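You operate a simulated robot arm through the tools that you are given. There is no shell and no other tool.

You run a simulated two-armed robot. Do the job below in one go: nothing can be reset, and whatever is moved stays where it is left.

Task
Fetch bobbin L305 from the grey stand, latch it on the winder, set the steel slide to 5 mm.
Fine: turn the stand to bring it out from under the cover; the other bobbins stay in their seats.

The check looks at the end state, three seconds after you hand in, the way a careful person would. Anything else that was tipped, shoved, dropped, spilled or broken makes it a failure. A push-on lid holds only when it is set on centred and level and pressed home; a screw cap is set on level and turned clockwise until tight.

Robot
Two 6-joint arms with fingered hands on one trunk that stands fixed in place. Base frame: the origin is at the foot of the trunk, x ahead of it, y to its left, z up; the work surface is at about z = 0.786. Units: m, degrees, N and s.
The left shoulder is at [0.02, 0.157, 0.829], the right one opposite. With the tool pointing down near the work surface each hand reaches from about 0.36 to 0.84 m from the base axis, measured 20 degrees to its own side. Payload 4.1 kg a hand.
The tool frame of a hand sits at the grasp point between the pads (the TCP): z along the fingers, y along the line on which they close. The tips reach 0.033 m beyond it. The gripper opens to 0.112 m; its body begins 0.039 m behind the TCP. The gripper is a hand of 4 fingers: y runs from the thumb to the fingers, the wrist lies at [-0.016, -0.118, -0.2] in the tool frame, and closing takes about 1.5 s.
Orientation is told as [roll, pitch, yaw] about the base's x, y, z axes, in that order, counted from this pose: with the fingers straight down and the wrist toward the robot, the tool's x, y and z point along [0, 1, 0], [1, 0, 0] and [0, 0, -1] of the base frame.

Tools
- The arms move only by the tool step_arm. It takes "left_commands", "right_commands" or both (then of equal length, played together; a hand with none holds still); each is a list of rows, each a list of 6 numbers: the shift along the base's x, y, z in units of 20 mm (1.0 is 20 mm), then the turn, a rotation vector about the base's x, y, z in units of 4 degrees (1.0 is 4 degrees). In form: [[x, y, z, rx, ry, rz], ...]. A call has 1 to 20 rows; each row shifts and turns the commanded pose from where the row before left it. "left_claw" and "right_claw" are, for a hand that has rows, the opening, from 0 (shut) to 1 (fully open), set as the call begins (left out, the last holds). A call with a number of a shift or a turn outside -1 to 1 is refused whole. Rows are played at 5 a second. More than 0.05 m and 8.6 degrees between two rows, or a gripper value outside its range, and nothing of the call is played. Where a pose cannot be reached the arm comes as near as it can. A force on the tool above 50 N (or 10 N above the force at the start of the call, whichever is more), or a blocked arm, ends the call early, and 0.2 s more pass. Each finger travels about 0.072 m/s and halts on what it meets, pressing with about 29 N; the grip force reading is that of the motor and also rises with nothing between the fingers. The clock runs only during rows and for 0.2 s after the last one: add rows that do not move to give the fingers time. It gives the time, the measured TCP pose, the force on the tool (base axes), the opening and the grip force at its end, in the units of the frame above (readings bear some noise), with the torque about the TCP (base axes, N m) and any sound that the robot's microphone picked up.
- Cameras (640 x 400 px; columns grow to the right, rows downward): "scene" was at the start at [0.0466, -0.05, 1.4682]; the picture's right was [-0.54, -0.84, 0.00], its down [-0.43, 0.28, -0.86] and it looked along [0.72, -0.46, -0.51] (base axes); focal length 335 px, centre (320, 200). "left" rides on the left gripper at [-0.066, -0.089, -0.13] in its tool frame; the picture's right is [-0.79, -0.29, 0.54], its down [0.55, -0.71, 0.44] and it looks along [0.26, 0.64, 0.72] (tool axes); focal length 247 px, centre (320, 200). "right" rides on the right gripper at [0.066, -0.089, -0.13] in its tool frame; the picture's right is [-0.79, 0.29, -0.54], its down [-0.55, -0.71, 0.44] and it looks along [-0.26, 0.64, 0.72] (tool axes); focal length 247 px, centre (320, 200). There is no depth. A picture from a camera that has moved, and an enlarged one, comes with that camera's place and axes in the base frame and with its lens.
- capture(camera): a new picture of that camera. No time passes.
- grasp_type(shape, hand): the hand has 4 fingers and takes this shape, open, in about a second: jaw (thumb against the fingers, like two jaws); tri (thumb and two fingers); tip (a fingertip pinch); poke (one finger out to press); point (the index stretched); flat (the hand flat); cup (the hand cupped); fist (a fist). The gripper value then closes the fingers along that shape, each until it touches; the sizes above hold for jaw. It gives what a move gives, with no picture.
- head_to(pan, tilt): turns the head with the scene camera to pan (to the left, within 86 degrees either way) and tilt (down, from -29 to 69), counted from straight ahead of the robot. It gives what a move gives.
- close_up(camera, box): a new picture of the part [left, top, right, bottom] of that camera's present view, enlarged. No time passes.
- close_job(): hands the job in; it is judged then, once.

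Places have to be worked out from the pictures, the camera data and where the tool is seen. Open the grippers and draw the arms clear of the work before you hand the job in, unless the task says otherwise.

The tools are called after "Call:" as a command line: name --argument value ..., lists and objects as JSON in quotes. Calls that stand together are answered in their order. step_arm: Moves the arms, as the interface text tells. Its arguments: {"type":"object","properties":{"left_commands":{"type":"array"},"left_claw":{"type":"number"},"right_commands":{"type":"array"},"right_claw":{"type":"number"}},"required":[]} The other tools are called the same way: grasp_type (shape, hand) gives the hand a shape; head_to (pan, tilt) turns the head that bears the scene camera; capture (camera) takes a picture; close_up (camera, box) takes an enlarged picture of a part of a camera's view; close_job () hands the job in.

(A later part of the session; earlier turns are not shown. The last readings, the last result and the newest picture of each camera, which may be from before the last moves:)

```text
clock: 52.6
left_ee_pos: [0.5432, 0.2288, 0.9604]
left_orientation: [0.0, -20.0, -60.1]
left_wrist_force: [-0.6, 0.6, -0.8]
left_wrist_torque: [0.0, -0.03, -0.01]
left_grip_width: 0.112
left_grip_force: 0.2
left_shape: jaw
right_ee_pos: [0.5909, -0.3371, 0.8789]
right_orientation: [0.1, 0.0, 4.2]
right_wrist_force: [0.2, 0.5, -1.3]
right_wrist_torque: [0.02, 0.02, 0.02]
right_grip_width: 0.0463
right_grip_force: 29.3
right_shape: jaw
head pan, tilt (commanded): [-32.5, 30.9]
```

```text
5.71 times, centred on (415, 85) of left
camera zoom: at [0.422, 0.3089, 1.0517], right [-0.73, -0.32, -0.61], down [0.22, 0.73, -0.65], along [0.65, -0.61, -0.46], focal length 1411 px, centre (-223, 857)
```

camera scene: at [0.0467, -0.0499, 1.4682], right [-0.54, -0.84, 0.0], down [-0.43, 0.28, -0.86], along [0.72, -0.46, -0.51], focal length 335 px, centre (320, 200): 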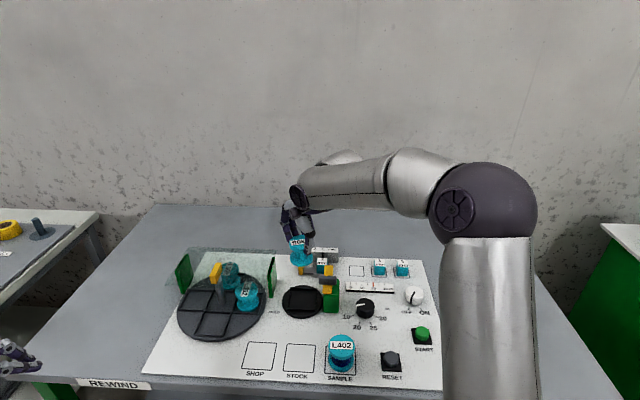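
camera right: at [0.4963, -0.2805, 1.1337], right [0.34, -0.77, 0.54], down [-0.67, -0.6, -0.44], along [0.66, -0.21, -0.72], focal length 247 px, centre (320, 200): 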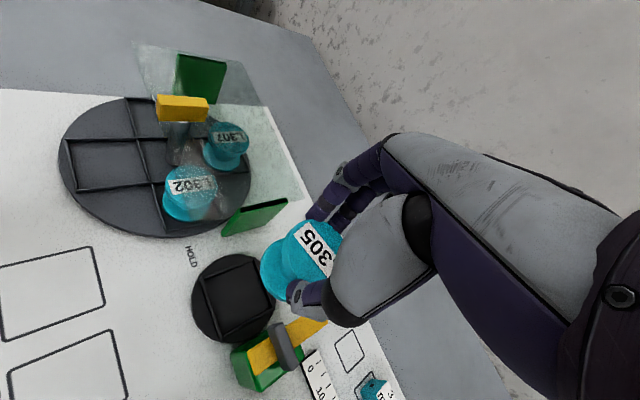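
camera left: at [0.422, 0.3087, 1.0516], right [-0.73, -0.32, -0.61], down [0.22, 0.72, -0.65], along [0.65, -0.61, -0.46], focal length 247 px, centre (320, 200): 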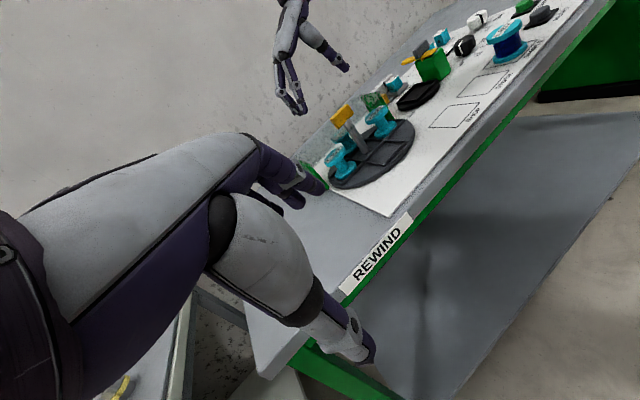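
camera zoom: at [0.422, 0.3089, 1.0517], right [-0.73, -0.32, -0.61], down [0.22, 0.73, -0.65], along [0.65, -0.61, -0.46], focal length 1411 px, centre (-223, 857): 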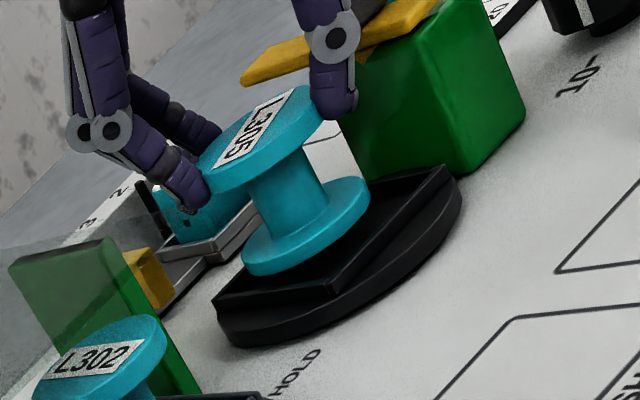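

Re-measuring the bobbin's height in hand (bottom ≈66 mm below the TCP), it hovers ~11 mm above the seat frame and is centred within about 1–2 mm. I lower 9 mm and check again before seating.

Call:
step_arm --right_commands '[[0, 0, -0.15, 0, 0, 0], [0, 0, -0.15, 0, 0, 0], [0, 0, -0.15, 0, 0, 0], [0, 0, 0, 0, 0, 0]]'

Call:
close_up --camera "scene" --box '[280, 265, 345, 315]'

Call:
close_up --camera "right" --box '[230, 180, 340, 310]'

Call:
close_up --camera "left" --box '[380, 50, 450, 120]'

```text
clock: 53.6
left_ee_pos: [0.5441, 0.227, 0.9615]
left_orientation: [0.2, -20.1, -60.1]
left_wrist_force: [-0.6, -0.5, 0.3]
left_wrist_torque: [0.01, -0.01, -0.01]
left_grip_width: 0.1115
left_grip_force: 0.1
left_shape: jaw
right_ee_pos: [0.591, -0.3373, 0.8724]
right_orientation: [0.0, -0.2, 4.2]
right_wrist_force: [-3.3, 2.8, 16.5]
right_wrist_torque: [-0.09, -0.22, 0.0]
right_grip_width: 0.0471
right_grip_force: 29.1
right_shape: jaw
head pan, tilt (commanded): [-32.5, 30.9]
```

```text
8.00 times, centred on (312, 290) of scene
camera zoom: at [0.046, -0.0497, 1.4683], right [-0.54, -0.84, 0.0], down [-0.43, 0.28, -0.86], along [0.72, -0.46, -0.51], focal length 2680 px, centre (380, -520)
```

zoom: 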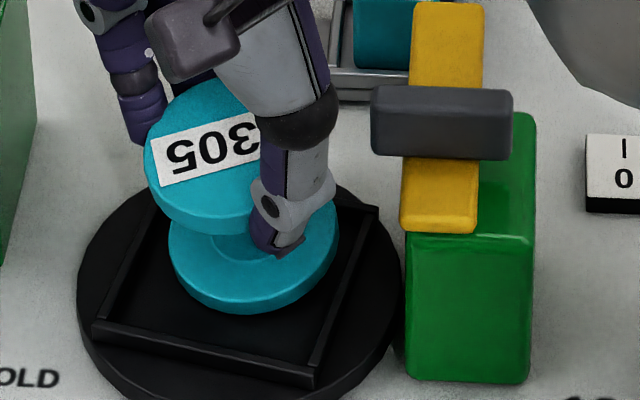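

```text
3.08 times, centred on (285, 245) of right
camera zoom: at [0.4965, -0.2781, 1.0024], right [0.34, -0.77, 0.54], down [-0.67, -0.6, -0.44], along [0.66, -0.21, -0.72], focal length 760 px, centre (428, 62)
```

zoom: 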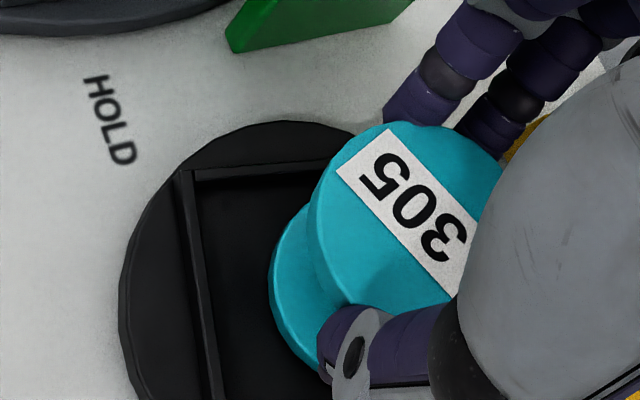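

```text
5.71 times, centred on (415, 85) of left
camera zoom: at [0.4217, 0.3092, 1.0518], right [-0.73, -0.32, -0.61], down [0.22, 0.73, -0.65], along [0.65, -0.61, -0.46], focal length 1411 px, centre (-223, 857)
```

zoom: 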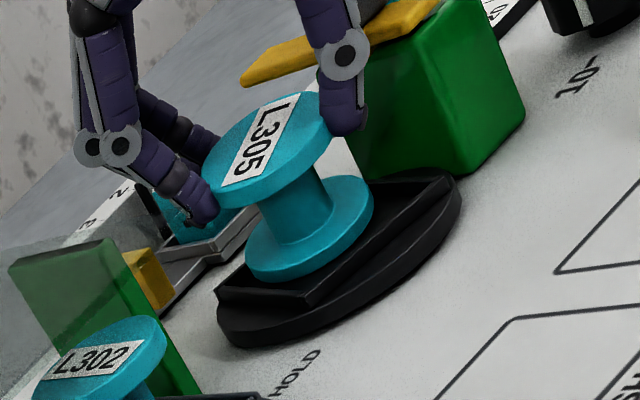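

Contact came early: 16 N upward, the winder disc turned a little and the bobbin tilted in the grip — its right side caught the seat's rim. I back up 12 mm and look.

Call:
step_arm --right_commands '[[0, 0, 0.3, 0, 0, 0], [0, 0, 0.3, 0, 0, 0], [0, 0, 0, 0, 0, 0]]'

Call:
close_up --camera "scene" --box '[280, 260, 345, 315]'

Call:
close_up --camera "right" --box '[220, 170, 350, 320]'

Call:
close_up --camera "left" --box '[380, 50, 450, 120]'

```text
clock: 54.4
left_ee_pos: [0.543, 0.2283, 0.9599]
left_orientation: [0.2, -19.9, -60.1]
left_wrist_force: [-0.4, -0.5, 0.7]
left_wrist_torque: [-0.02, -0.02, -0.01]
left_grip_width: 0.1114
left_grip_force: 0.2
left_shape: jaw
right_ee_pos: [0.5912, -0.3357, 0.8824]
right_orientation: [0.0, 0.2, 4.1]
right_wrist_force: [0.5, 0.1, -1.2]
right_wrist_torque: [0.0, 0.02, 0.01]
right_grip_width: 0.0467
right_grip_force: 29.2
right_shape: jaw
head pan, tilt (commanded): [-32.5, 30.9]
```

```text
7.27 times, centred on (312, 288) of scene
camera zoom: at [0.0466, -0.05, 1.4682], right [-0.54, -0.84, 0.0], down [-0.43, 0.28, -0.86], along [0.72, -0.46, -0.51], focal length 2436 px, centre (374, -436)
```

zoom: 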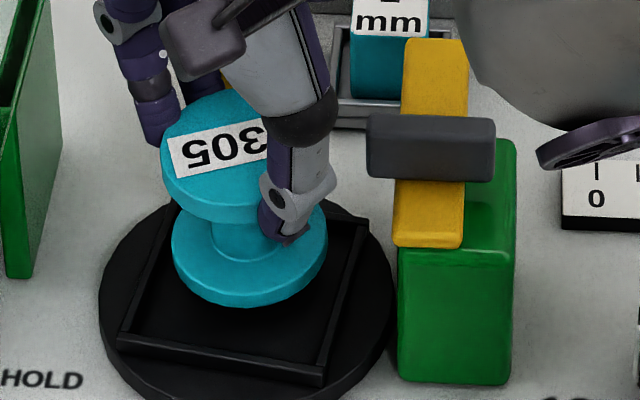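

```text
2.67 times, centred on (285, 245) of right
camera zoom: at [0.4971, -0.2785, 1.013], right [0.34, -0.77, 0.54], down [-0.67, -0.6, -0.43], along [0.66, -0.21, -0.72], focal length 659 px, centre (413, 80)
```

zoom: 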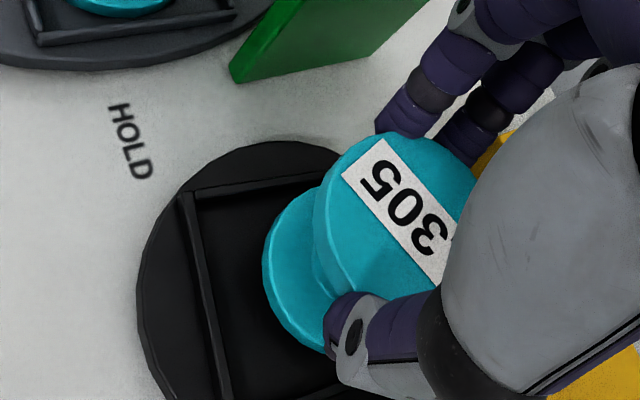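

```text
5.71 times, centred on (415, 85) of left
camera zoom: at [0.4221, 0.3089, 1.0517], right [-0.73, -0.32, -0.61], down [0.22, 0.73, -0.65], along [0.65, -0.61, -0.46], focal length 1411 px, centre (-223, 857)
```

zoom: 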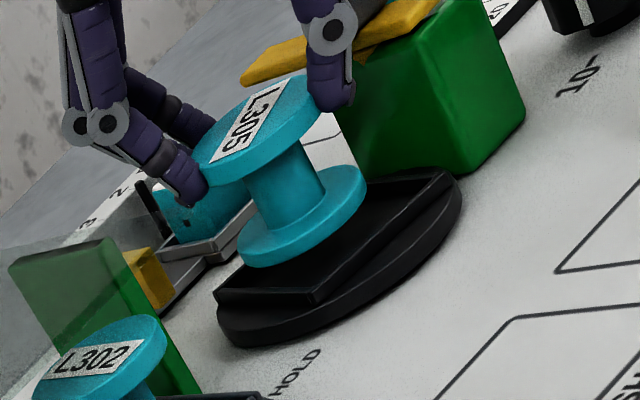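

The contact torque locates the touch about 31 mm behind the TCP, i.e. on the seat's back rim, so the bobbin is too far back. I shift forward ~6 mm (and ~2 mm left for the small tilt) while raised, then view again.

Call:
step_arm --right_commands '[[-0.1, 0.13, 0, 0, 0, 0], [-0.1, 0.13, 0, 0, 0, 0], [0, 0, 0, 0, 0, 0]]'

Call:
close_up --camera "scene" --box '[280, 260, 345, 315]'

Call:
close_up --camera "left" --box '[380, 50, 450, 120]'

Call:
close_up --camera "right" --box '[220, 170, 350, 320]'

```text
clock: 55.2
left_ee_pos: [0.544, 0.2293, 0.9611]
left_orientation: [0.0, -20.1, -60.1]
left_wrist_force: [-0.1, 0.2, -0.2]
left_wrist_torque: [-0.01, 0.01, 0.02]
left_grip_width: 0.1117
left_grip_force: 0.1
left_shape: jaw
right_ee_pos: [0.5871, -0.3306, 0.883]
right_orientation: [0.0, 0.1, 4.3]
right_wrist_force: [0.2, -0.3, -0.8]
right_wrist_torque: [0.03, -0.03, 0.03]
right_grip_width: 0.0468
right_grip_force: 28.7
right_shape: jaw
head pan, tilt (commanded): [-32.5, 30.9]
```

```text
7.27 times, centred on (312, 288) of scene
camera zoom: at [0.0466, -0.05, 1.4682], right [-0.54, -0.84, 0.0], down [-0.43, 0.28, -0.86], along [0.72, -0.46, -0.51], focal length 2436 px, centre (374, -436)
```

zoom: 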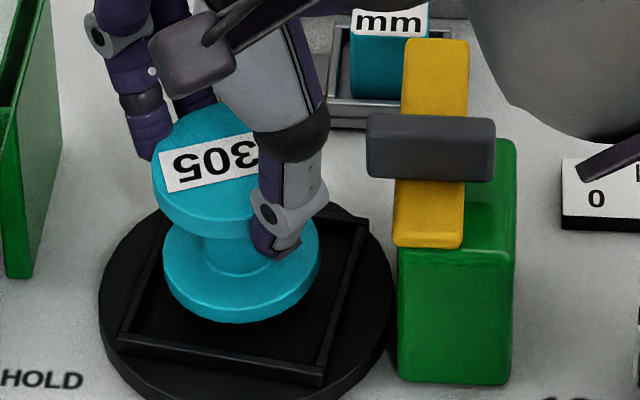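

```text
5.71 times, centred on (415, 85) of left
camera zoom: at [0.4221, 0.3089, 1.0517], right [-0.73, -0.32, -0.61], down [0.22, 0.73, -0.65], along [0.65, -0.61, -0.46], focal length 1411 px, centre (-223, 857)
```

zoom: 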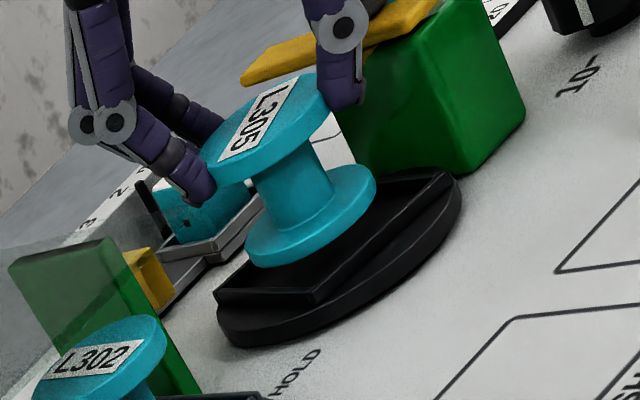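

```text
2.67 times, centred on (285, 245) of right
camera zoom: at [0.4923, -0.2726, 1.0133], right [0.34, -0.77, 0.54], down [-0.67, -0.6, -0.44], along [0.66, -0.21, -0.72], focal length 659 px, centre (413, 80)
```

zoom: 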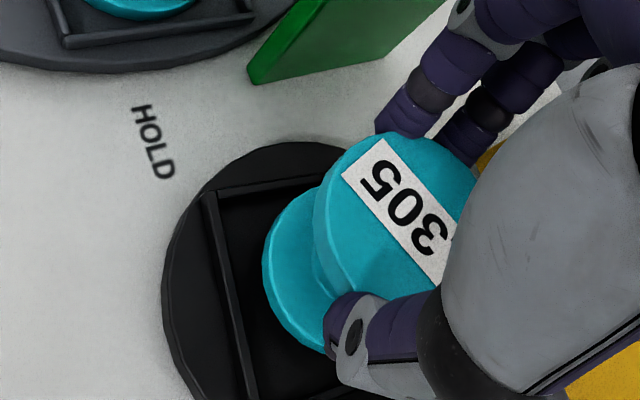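

Now the bobbin's lower flange lines up with the seat centre for an expected rim height ~8 mm below. I nudge 1 mm right and lower in 1 mm steps for 10 mm.

Call:
step_arm --right_commands '[[-0.03, -0.04, 0, 0, 0, 0], [0, 0, -0.1, 0, 0, 0], [0, 0, -0.1, 0, 0, 0], [0, 0, -0.1, 0, 0, 0], [0, 0, -0.05, 0, 0, 0], [0, 0, -0.05, 0, 0, 0], [0, 0, -0.05, 0, 0, 0], [0, 0, 0, 0, 0, 0]]'

Call:
close_up --camera "scene" --box '[280, 260, 345, 315]'

Call:
close_up --camera "left" --box '[380, 50, 450, 120]'

```text
clock: 57.0
left_ee_pos: [0.543, 0.2292, 0.9608]
left_orientation: [0.1, -20.0, -60.1]
left_wrist_force: [0.6, 0.4, 1.1]
left_wrist_torque: [-0.01, 0.0, 0.0]
left_grip_width: 0.1116
left_grip_force: 0.0
left_shape: jaw
right_ee_pos: [0.5849, -0.3324, 0.8729]
right_orientation: [0.0, 0.0, 4.2]
right_wrist_force: [-1.2, 0.7, -1.1]
right_wrist_torque: [0.03, -0.05, -0.02]
right_grip_width: 0.0464
right_grip_force: 29.1
right_shape: jaw
head pan, tilt (commanded): [-32.5, 30.9]
```

```text
7.27 times, centred on (312, 288) of scene
camera zoom: at [0.0466, -0.05, 1.4682], right [-0.54, -0.84, 0.0], down [-0.43, 0.28, -0.86], along [0.72, -0.46, -0.51], focal length 2436 px, centre (374, -436)
```

zoom: 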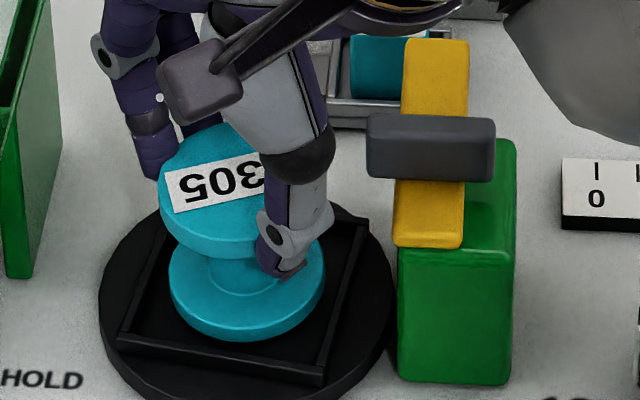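

```text
5.71 times, centred on (415, 85) of left
camera zoom: at [0.4221, 0.3089, 1.0517], right [-0.73, -0.32, -0.61], down [0.22, 0.73, -0.65], along [0.65, -0.61, -0.46], focal length 1411 px, centre (-223, 857)
```

zoom: 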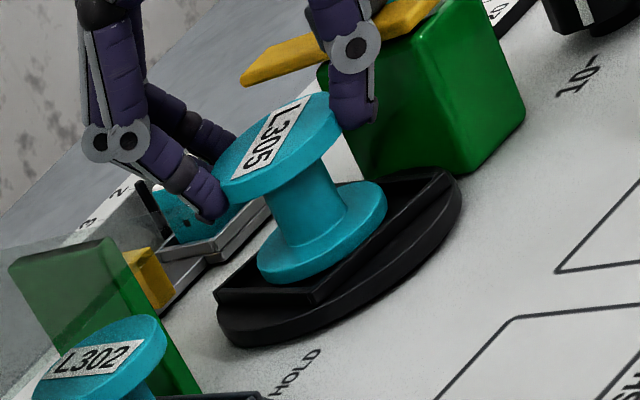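

No contact yet at z=0.873, and the flange appears centred in the seat frame. I continue lowering in 1 mm steps.

Call:
step_arm --right_commands '[[0, 0, -0.05, 0, 0, 0], [0, 0, -0.05, 0, 0, 0], [0, 0, -0.05, 0, 0, 0], [0, 0, -0.05, 0, 0, 0], [0, 0, 0, 0, 0, 0]]'

Call:
close_up --camera "scene" --box '[280, 260, 345, 315]'

Call:
close_up --camera "left" --box '[380, 50, 450, 120]'

```text
clock: 58.2
left_ee_pos: [0.5442, 0.2287, 0.9614]
left_orientation: [0.1, -20.0, -60.1]
left_wrist_force: [-0.1, 0.5, -0.7]
left_wrist_torque: [0.07, 0.01, 0.02]
left_grip_width: 0.1118
left_grip_force: 0.1
left_shape: jaw
right_ee_pos: [0.587, -0.3326, 0.8705]
right_orientation: [0.1, 0.0, 4.2]
right_wrist_force: [0.4, -2.0, 2.9]
right_wrist_torque: [-0.04, -0.02, -0.01]
right_grip_width: 0.0467
right_grip_force: 28.8
right_shape: jaw
head pan, tilt (commanded): [-32.5, 30.9]
```

```text
7.27 times, centred on (312, 288) of scene
camera zoom: at [0.0465, -0.05, 1.4683], right [-0.54, -0.84, 0.0], down [-0.43, 0.28, -0.86], along [0.72, -0.46, -0.51], focal length 2436 px, centre (374, -436)
```

zoom: 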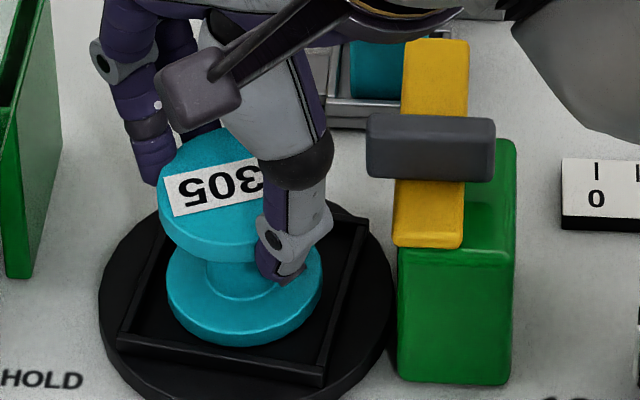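

```text
5.71 times, centred on (415, 85) of left
camera zoom: at [0.422, 0.3089, 1.0517], right [-0.73, -0.32, -0.61], down [0.22, 0.73, -0.65], along [0.65, -0.61, -0.46], focal length 1411 px, centre (-223, 857)
```

zoom: 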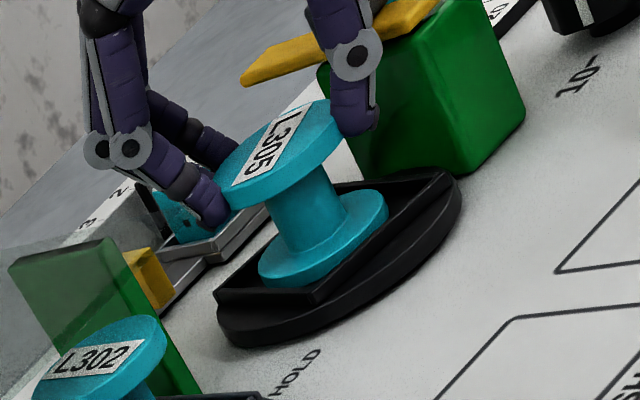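

Light contact (≈3 N) at z≈0.8705, the same height it had on the stand floor, and the flange appears inside the seat frame. I press 1.5 mm more to check it is on the floor.

Call:
step_arm --right_commands '[[0, 0, -0.04, 0, 0, 0], [0, 0, -0.04, 0, 0, 0], [0, 0, 0, 0, 0, 0]]'

Call:
close_up --camera "scene" --box '[285, 265, 335, 315]'

Call:
close_up --camera "left" --box '[390, 60, 440, 110]'

Call:
close_up --camera "right" --box '[220, 170, 350, 320]'

```text
clock: 59.0
left_ee_pos: [0.5439, 0.228, 0.961]
left_orientation: [0.1, -20.0, -60.1]
left_wrist_force: [0.1, 0.1, -0.7]
left_wrist_torque: [-0.01, 0.03, 0.01]
left_grip_width: 0.1116
left_grip_force: 0.1
left_shape: jaw
right_ee_pos: [0.5867, -0.333, 0.8691]
right_orientation: [-0.1, 0.1, 4.2]
right_wrist_force: [0.3, -1.6, 5.8]
right_wrist_torque: [0.01, -0.05, 0.01]
right_grip_width: 0.0465
right_grip_force: 29.1
right_shape: jaw
head pan, tilt (commanded): [-32.5, 30.9]
```

```text
8.00 times, centred on (310, 290) of scene
camera zoom: at [0.0464, -0.05, 1.4683], right [-0.54, -0.84, 0.0], down [-0.43, 0.28, -0.86], along [0.72, -0.46, -0.51], focal length 2680 px, centre (400, -520)
```

zoom: 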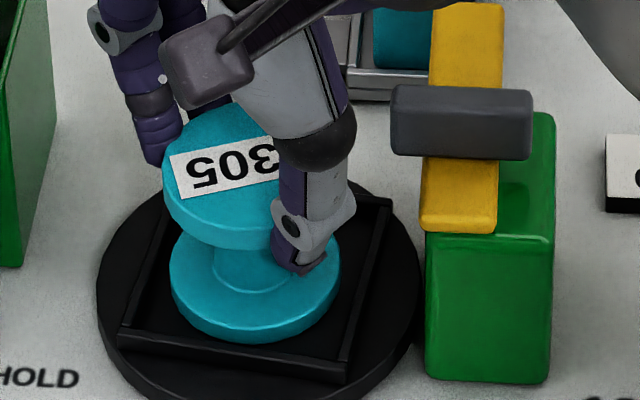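

```text
8.00 times, centred on (415, 85) of left
camera zoom: at [0.422, 0.3089, 1.0518], right [-0.73, -0.32, -0.61], down [0.22, 0.73, -0.65], along [0.65, -0.61, -0.46], focal length 1976 px, centre (-440, 1120)
```

zoom: 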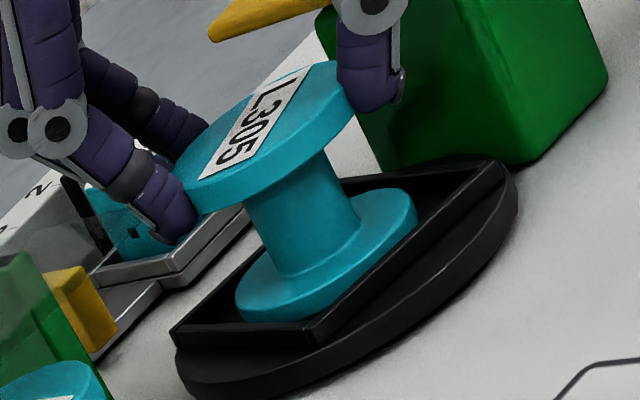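

```text
2.67 times, centred on (285, 245) of right
camera zoom: at [0.4917, -0.2737, 0.9999], right [0.34, -0.77, 0.54], down [-0.67, -0.6, -0.44], along [0.66, -0.21, -0.72], focal length 659 px, centre (413, 80)
```

zoom: 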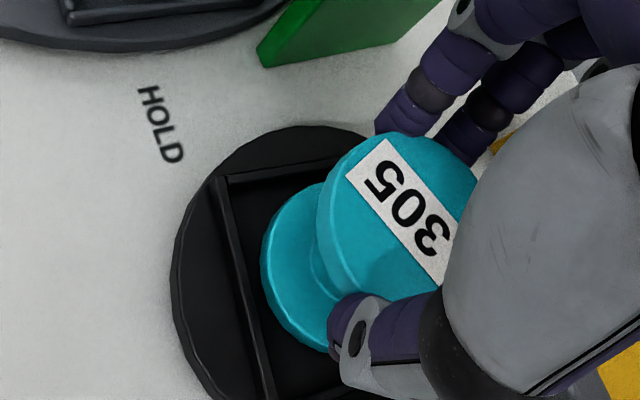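

The frame's near bar now overlaps the flange's lower edge in the left view, so it is inside the seat with ~6 N on the floor. I release by opening moderately.

Call:
step_arm --right_commands '[[0, 0, 0, 0, 0, 0], [0, 0, 0, 0, 0, 0], [0, 0, 0, 0, 0, 0], [0, 0, 0, 0, 0, 0], [0, 0, 0, 0, 0, 0]]' --right_claw 0.68

Call:
close_up --camera "scene" --box '[285, 265, 335, 315]'

Call:
close_up --camera "left" --box '[390, 60, 440, 110]'

Call:
close_up --camera "right" --box '[220, 170, 350, 320]'

```text
clock: 60.2
left_ee_pos: [0.543, 0.2275, 0.9611]
left_orientation: [0.1, -20.0, -60.1]
left_wrist_force: [0.9, 0.1, -0.6]
left_wrist_torque: [-0.01, -0.01, 0.02]
left_grip_width: 0.1115
left_grip_force: 0.0
left_shape: jaw
right_ee_pos: [0.5867, -0.3325, 0.8691]
right_orientation: [-0.1, -0.1, 4.3]
right_wrist_force: [-0.2, -0.4, -0.5]
right_wrist_torque: [0.01, -0.01, -0.01]
right_grip_width: 0.0758
right_grip_force: 0.1
right_shape: jaw
head pan, tilt (commanded): [-32.5, 30.9]
```

```text
8.00 times, centred on (310, 290) of scene
camera zoom: at [0.0466, -0.05, 1.4682], right [-0.54, -0.84, 0.0], down [-0.43, 0.28, -0.86], along [0.72, -0.46, -0.51], focal length 2680 px, centre (400, -520)
```

zoom: 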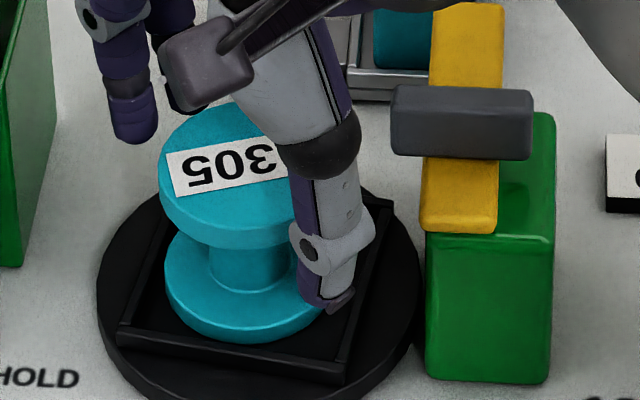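

```text
8.00 times, centred on (415, 85) of left
camera zoom: at [0.422, 0.3089, 1.0517], right [-0.73, -0.32, -0.61], down [0.22, 0.73, -0.65], along [0.65, -0.61, -0.46], focal length 1976 px, centre (-440, 1120)
```

zoom: 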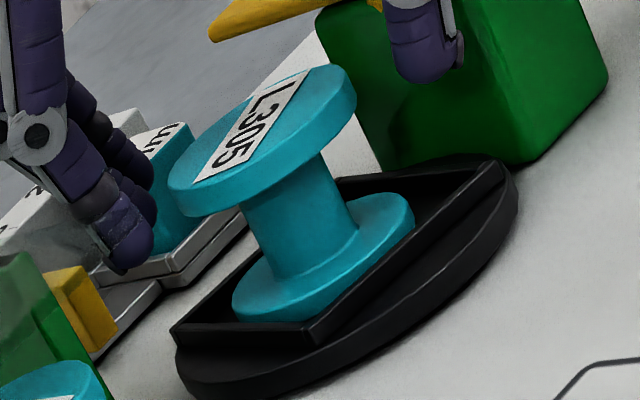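

```text
2.67 times, centred on (285, 245) of right
camera zoom: at [0.4916, -0.2735, 0.9996], right [0.34, -0.77, 0.54], down [-0.67, -0.6, -0.44], along [0.66, -0.21, -0.72], focal length 659 px, centre (413, 80)
```

zoom: 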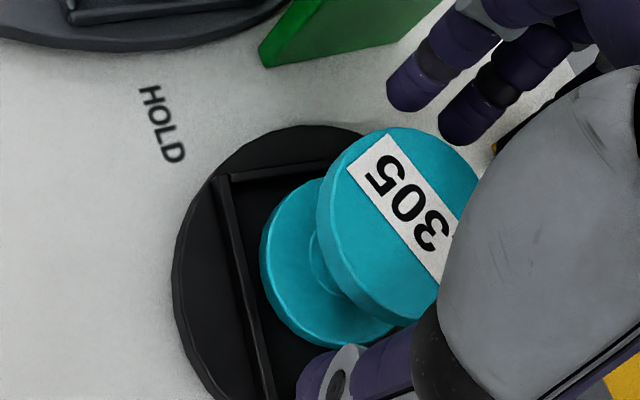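

The bobbin stands free and upright inside the seat. I raise the hand straight up.

Call:
step_arm --right_commands '[[0, 0, 0.3, 0, 0, 0], [0, 0, 0.5, 0, 0, 0], [0, 0, 0.8, 0, 0, 0], [0, 0, 0.8, 0, 0, 0], [0, 0, 0.8, 0, 0, 0], [0, 0, 0.8, 0, 0, 0], [0, 0, 0.8, 0, 0, 0]]'

Call:
close_up --camera "scene" --box '[280, 240, 360, 320]'

Call:
close_up --camera "left" --box '[380, 20, 460, 110]'

Call:
capture --camera "right"

```text
clock: 61.8
left_ee_pos: [0.5435, 0.2274, 0.9607]
left_orientation: [0.1, -20.0, -60.1]
left_wrist_force: [0.5, -0.4, -0.9]
left_wrist_torque: [0.0, 0.0, 0.02]
left_grip_width: 0.1116
left_grip_force: 0.0
left_shape: jaw
right_ee_pos: [0.5854, -0.3316, 0.9643]
right_orientation: [0.1, 0.0, 4.1]
right_wrist_force: [0.5, 0.6, -0.8]
right_wrist_torque: [0.0, 0.0, 0.01]
right_grip_width: 0.0761
right_grip_force: 0.0
right_shape: jaw
head pan, tilt (commanded): [-32.5, 30.9]
```

```text
5.00 times, centred on (320, 280) of scene
camera zoom: at [0.0467, -0.05, 1.4682], right [-0.54, -0.84, 0.0], down [-0.43, 0.28, -0.86], along [0.72, -0.46, -0.51], focal length 1675 px, centre (320, -200)
```

zoom: 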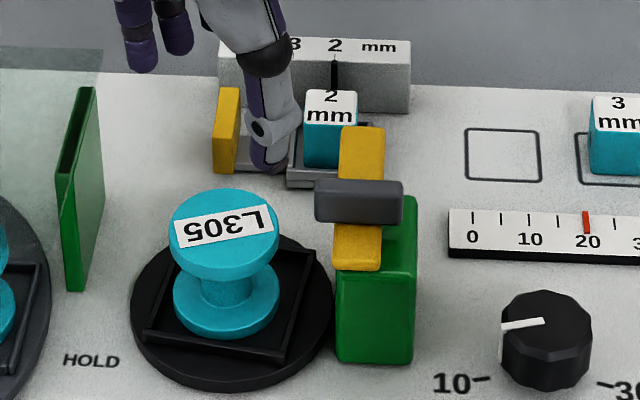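

```text
4.44 times, centred on (420, 65) of left
camera zoom: at [0.4221, 0.3089, 1.0517], right [-0.73, -0.32, -0.61], down [0.22, 0.73, -0.65], along [0.65, -0.61, -0.46], focal length 1098 px, centre (-124, 800)
```

zoom: 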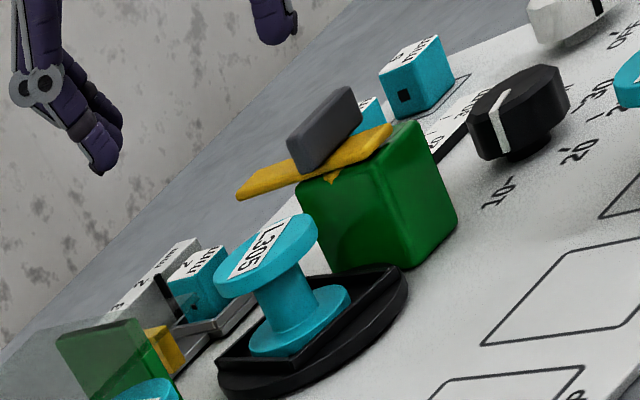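

```text
taken
camera right: at [0.4912, -0.2725, 1.0953], right [0.34, -0.77, 0.54], down [-0.67, -0.6, -0.44], along [0.66, -0.21, -0.72], focal length 247 px, centre (320, 200)
```

right: 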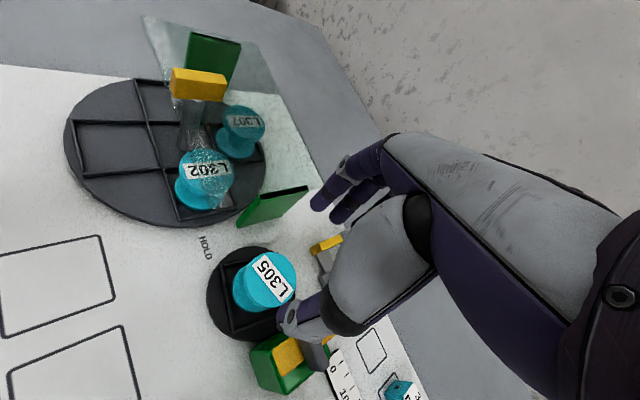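

L305 is upright in its seat and the latch arm stands above its top. Next the latch: the grey handle is centred near (0.5515, −0.394), z≈0.861–0.877. I move above it at yaw −35.6 and partly close to see where the tips go.

Call:
step_arm --right_commands '[[-0.17, -0.31, 0, 0, 0, -0.993], [-0.17, -0.31, 0, 0, 0, -0.993], [-0.17, -0.31, 0, 0, 0, -0.993], [-0.17, -0.31, 0, 0, 0, -0.993], [-0.17, -0.31, 0, 0, 0, -0.993], [-0.17, -0.31, 0, 0, 0, -0.993], [-0.17, -0.31, 0, 0, 0, -0.993], [-0.17, -0.31, 0, 0, 0, -0.993], [-0.17, -0.31, 0, 0, 0, -0.993], [-0.17, -0.31, 0, 0, 0, -0.993]]' --right_claw 0.2

Call:
capture --camera "scene"

Call:
close_up --camera "left" --box '[360, 0, 480, 110]'

Call:
capture --camera "right"

```text
clock: 64.0
left_ee_pos: [0.5441, 0.2288, 0.9604]
left_orientation: [0.0, -20.1, -60.1]
left_wrist_force: [0.5, -0.8, -0.1]
left_wrist_torque: [0.02, 0.02, 0.0]
left_grip_width: 0.1118
left_grip_force: 0.1
left_shape: jaw
right_ee_pos: [0.5516, -0.3946, 0.9647]
right_orientation: [0.0, 0.0, -35.5]
right_wrist_force: [-0.4, -0.4, 0.0]
right_wrist_torque: [0.01, 0.0, -0.01]
right_grip_width: 0.023
right_grip_force: 0.0
right_shape: jaw
head pan, tilt (commanded): [-32.5, 30.9]
```

```text
taken
camera scene: at [0.0466, -0.05, 1.4682], right [-0.54, -0.84, 0.0], down [-0.43, 0.28, -0.86], along [0.72, -0.46, -0.51], focal length 335 px, centre (320, 200)
```

scene: 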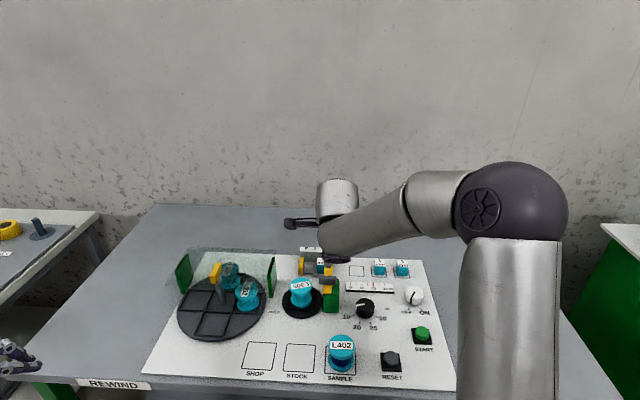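

```text
3.64 times, centred on (420, 55) of left
camera zoom: at [0.4221, 0.3089, 1.0517], right [-0.73, -0.32, -0.61], down [0.22, 0.73, -0.65], along [0.65, -0.61, -0.46], focal length 898 px, centre (-44, 727)
```

zoom: 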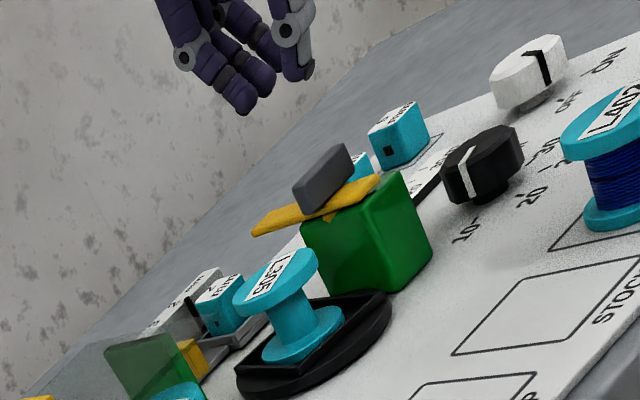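

```text
taken
camera right: at [0.5171, -0.2891, 1.0952], right [-0.23, -0.81, 0.54], down [-0.9, -0.04, -0.44], along [0.37, -0.58, -0.72], focal length 247 px, centre (320, 200)
```

right: 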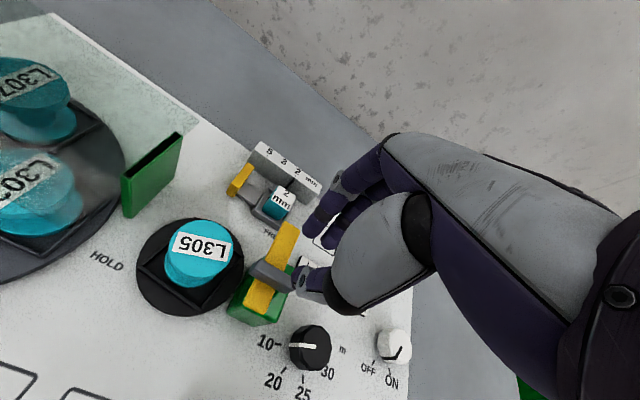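

With the hand nearly closed the tips lie ~38 mm below the TCP. I zoom the hand camera to check alignment over the handle.

Call:
close_up --camera "right" --box '[220, 200, 340, 330]'

Call:
close_up --camera "scene" --box '[280, 240, 360, 320]'

```text
3.08 times, centred on (280, 265) of right
camera zoom: at [0.5171, -0.2891, 1.0952], right [-0.23, -0.81, 0.54], down [-0.9, -0.04, -0.44], along [0.37, -0.58, -0.72], focal length 760 px, centre (443, 0)
```

zoom: 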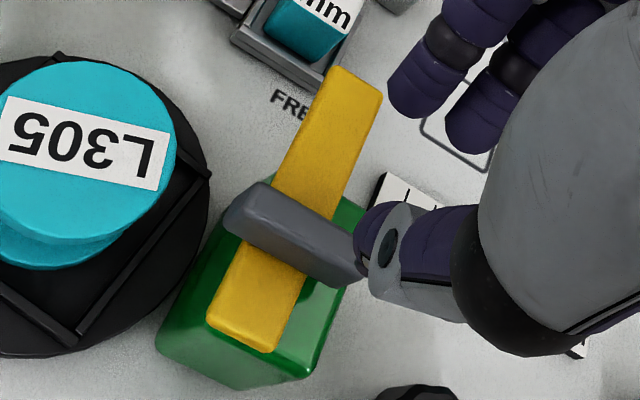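

```text
5.00 times, centred on (320, 280) of scene
camera zoom: at [0.0466, -0.05, 1.4682], right [-0.54, -0.84, 0.0], down [-0.43, 0.28, -0.86], along [0.72, -0.46, -0.51], focal length 1675 px, centre (320, -200)
```

zoom: 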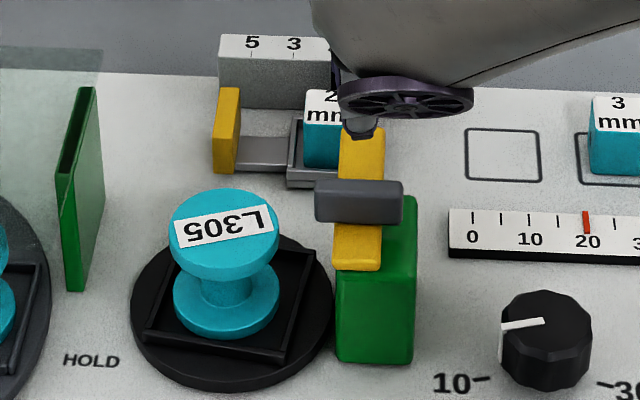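

The handle centre agrees within ~2 mm at (0.551, −0.3935). I open to ~45 mm and descend to z≈0.905 around it.

Call:
step_arm --right_commands '[[-0.02, 0.05, 0, 0, 0, 0], [0, 0, 0, 0, 0, 0], [0, 0, -0.5, 0, 0, 0], [0, 0, -0.5, 0, 0, 0], [0, 0, -0.5, 0, 0, 0], [0, 0, -0.5, 0, 0, 0], [0, 0, -0.5, 0, 0, 0], [0, 0, -0.45, 0, 0, 0], [0, 0, 0, 0, 0, 0]]' --right_claw 0.42

Call:
close_up --camera "right" --box '[220, 170, 380, 330]'

Call:
close_up --camera "left" --box '[380, 0, 460, 90]'

Call:
close_up --camera "scene" --box '[280, 240, 360, 320]'

```text
clock: 66.0
left_ee_pos: [0.5438, 0.2282, 0.9613]
left_orientation: [0.2, -20.1, -60.0]
left_wrist_force: [0.3, 0.8, -0.4]
left_wrist_torque: [0.06, -0.04, -0.01]
left_grip_width: 0.1117
left_grip_force: 0.1
left_shape: jaw
right_ee_pos: [0.5518, -0.3933, 0.9045]
right_orientation: [-0.1, 0.1, -35.5]
right_wrist_force: [-0.8, -0.6, -0.6]
right_wrist_torque: [0.03, -0.01, 0.0]
right_grip_width: 0.0465
right_grip_force: 0.1
right_shape: jaw
head pan, tilt (commanded): [-32.5, 30.9]
```

```text
2.50 times, centred on (300, 250) of right
camera zoom: at [0.5161, -0.2878, 1.0355], right [-0.23, -0.81, 0.54], down [-0.9, -0.04, -0.44], along [0.37, -0.58, -0.72], focal length 617 px, centre (370, 75)
```

zoom: 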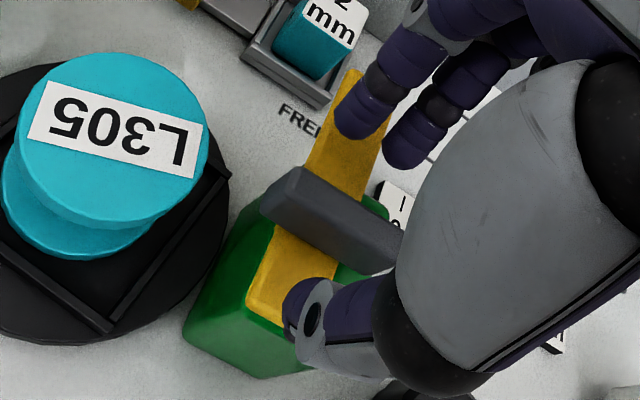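

```text
4.44 times, centred on (420, 45) of left
camera zoom: at [0.422, 0.3089, 1.0517], right [-0.73, -0.32, -0.61], down [0.22, 0.73, -0.65], along [0.65, -0.61, -0.46], focal length 1098 px, centre (-124, 889)
```

zoom: 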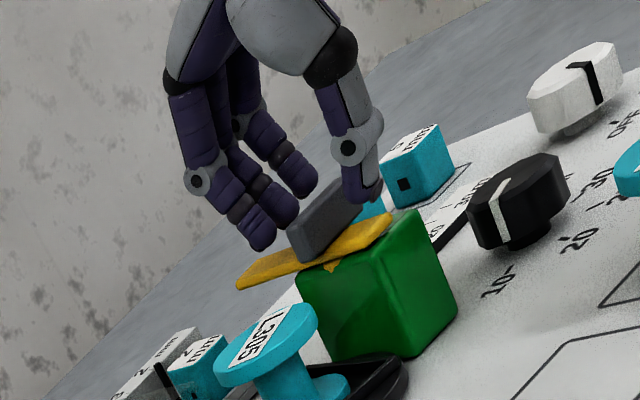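

```text
5.00 times, centred on (320, 280) of scene
camera zoom: at [0.0466, -0.05, 1.4682], right [-0.54, -0.84, 0.0], down [-0.43, 0.28, -0.86], along [0.72, -0.46, -0.51], focal length 1675 px, centre (320, -200)
```

zoom: 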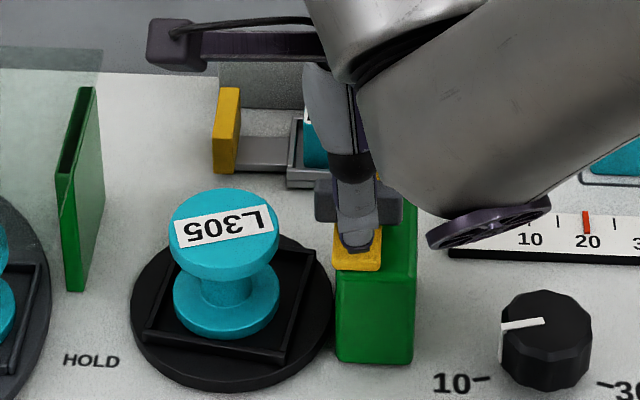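

The index and thumb bracket the handle, above the yellow arm. I lower 2 mm and close on the handle.

Call:
step_arm --right_commands '[[0, 0, -0.1, 0, 0, 0], [0, 0, 0, 0, 0, 0], [0, 0, 0, 0, 0, 0], [0, 0, 0, 0, 0, 0], [0, 0, 0, 0, 0, 0]]' --right_claw 0.05

Call:
close_up --camera "right" --box '[220, 170, 380, 330]'

Call:
close_up --camera "left" --box '[380, 0, 460, 90]'

```text
clock: 67.2
left_ee_pos: [0.5426, 0.2285, 0.9609]
left_orientation: [0.1, -19.9, -60.0]
left_wrist_force: [-0.3, 0.6, -0.1]
left_wrist_torque: [-0.01, 0.02, -0.02]
left_grip_width: 0.1115
left_grip_force: 0.1
left_shape: jaw
right_ee_pos: [0.5501, -0.3925, 0.9023]
right_orientation: [0.0, 0.0, -35.5]
right_wrist_force: [-1.6, 1.6, 1.4]
right_wrist_torque: [0.03, 0.06, 0.01]
right_grip_width: 0.0061
right_grip_force: 0.2
right_shape: jaw
head pan, tilt (commanded): [-32.5, 30.9]
```

```text
2.50 times, centred on (300, 250) of right
camera zoom: at [0.5159, -0.2883, 1.0337], right [-0.23, -0.81, 0.54], down [-0.9, -0.04, -0.44], along [0.37, -0.58, -0.72], focal length 617 px, centre (370, 75)
```

zoom: 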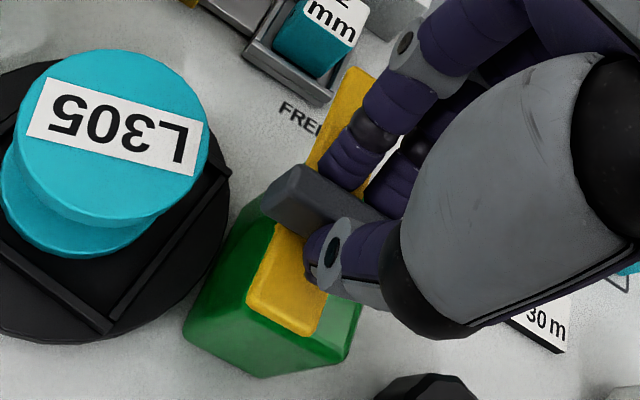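

```text
4.44 times, centred on (420, 45) of left
camera zoom: at [0.422, 0.309, 1.0517], right [-0.73, -0.32, -0.61], down [0.22, 0.73, -0.65], along [0.65, -0.61, -0.46], focal length 1098 px, centre (-124, 889)
```

zoom: 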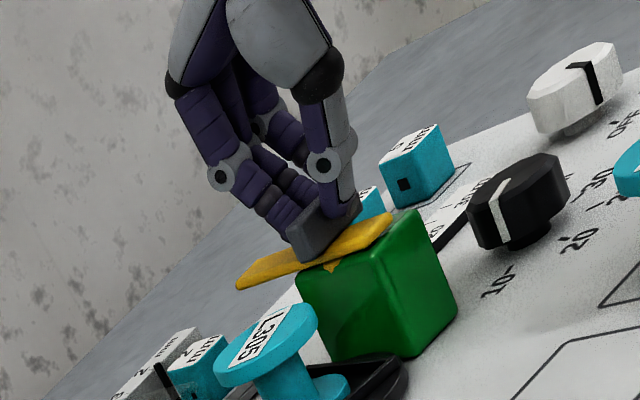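

The fingers reach the handle but the commanded 5.6 mm opening leaves little force. I close fully for a firm grip.

Call:
step_arm --right_commands '[[0, 0, 0, 0, 0, 0], [0, 0, 0, 0, 0, 0], [0, 0, 0, 0, 0, 0], [0, 0, 0, 0, 0, 0]]' --right_claw 0.0

Call:
close_up --camera "right" --box '[240, 190, 340, 290]'

Call:
close_up --camera "left" --box '[390, 20, 440, 70]'

```text
clock: 68.2
left_ee_pos: [0.5435, 0.2286, 0.9603]
left_orientation: [0.0, -19.9, -60.0]
left_wrist_force: [0.4, 0.7, -0.2]
left_wrist_torque: [0.02, -0.02, -0.02]
left_grip_width: 0.1117
left_grip_force: 0.1
left_shape: jaw
right_ee_pos: [0.5508, -0.3933, 0.9021]
right_orientation: [0.1, 0.1, -35.4]
right_wrist_force: [-4.8, 3.8, -0.2]
right_wrist_torque: [0.12, 0.11, 0.01]
right_grip_width: 0.0054
right_grip_force: 28.8
right_shape: jaw
head pan, tilt (commanded): [-32.5, 30.9]
```

```text
4.00 times, centred on (290, 240) of right
camera zoom: at [0.5158, -0.2882, 1.0335], right [-0.23, -0.81, 0.54], down [-0.9, -0.04, -0.43], along [0.37, -0.58, -0.72], focal length 988 px, centre (440, 40)
```

zoom: 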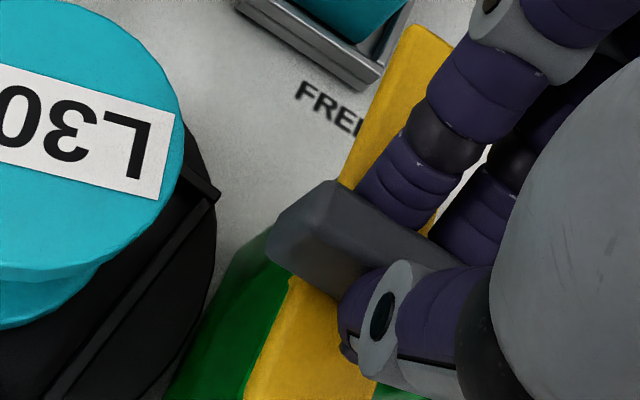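

```text
8.00 times, centred on (415, 45) of left
camera zoom: at [0.4219, 0.309, 1.0518], right [-0.73, -0.32, -0.61], down [0.22, 0.73, -0.65], along [0.65, -0.61, -0.46], focal length 1976 px, centre (-440, 1440)
```

zoom: 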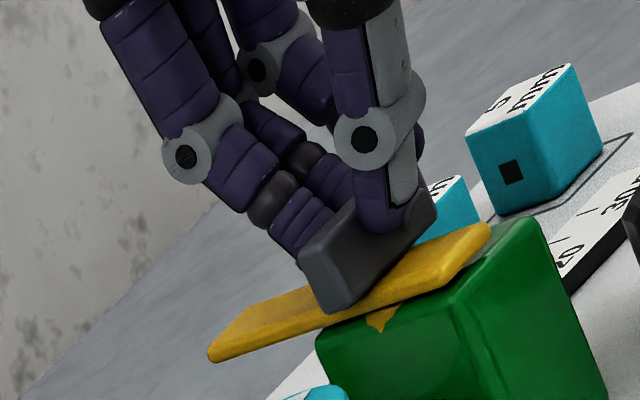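

Firm grip (29 N) on the handle. I start turning it counter-clockwise about 16° and check forces.

Call:
step_arm --right_commands '[[0, 0, 0, 0, 0, 0.8], [0, 0, 0, 0, 0, 0.8], [0, 0, 0, 0, 0, 0.8], [0, 0, 0, 0, 0, 0.8], [0, 0, 0, 0, 0, 0.8]]'

Call:
close_up --camera "right" --box '[200, 150, 360, 310]'

Call:
close_up --camera "left" --box '[380, 20, 450, 100]'

```text
clock: 69.4
left_ee_pos: [0.5428, 0.2285, 0.9613]
left_orientation: [0.1, -20.0, -60.1]
left_wrist_force: [-0.3, 0.5, 0.3]
left_wrist_torque: [0.03, 0.03, -0.01]
left_grip_width: 0.1115
left_grip_force: 0.1
left_shape: jaw
right_ee_pos: [0.552, -0.3917, 0.9024]
right_orientation: [0.0, 0.0, -19.4]
right_wrist_force: [-8.4, 6.0, -0.5]
right_wrist_torque: [0.15, 0.21, -0.02]
right_grip_width: 0.005
right_grip_force: 29.5
right_shape: jaw
head pan, tilt (commanded): [-32.5, 30.9]
```

```text
2.50 times, centred on (280, 230) of right
camera zoom: at [0.4885, -0.3016, 1.0334], right [0.01, -0.84, 0.54], down [-0.85, -0.28, -0.44], along [0.52, -0.46, -0.72], focal length 617 px, centre (420, 125)
```

zoom: 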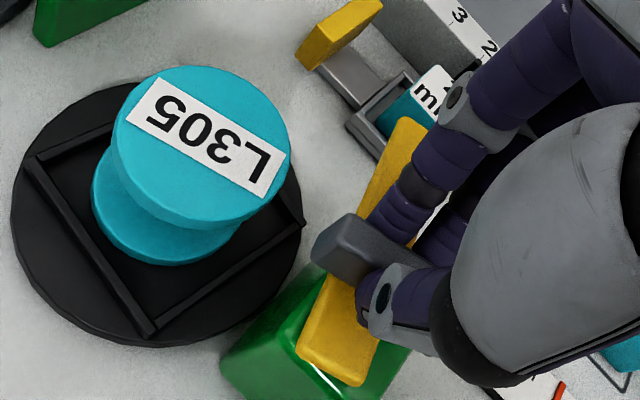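

```text
5.00 times, centred on (415, 60) of left
camera zoom: at [0.4219, 0.3091, 1.0518], right [-0.73, -0.32, -0.61], down [0.22, 0.73, -0.65], along [0.65, -0.61, -0.46], focal length 1235 px, centre (-155, 900)
```

zoom: 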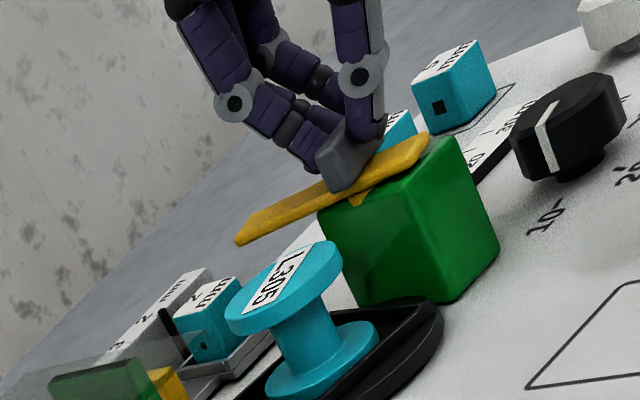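

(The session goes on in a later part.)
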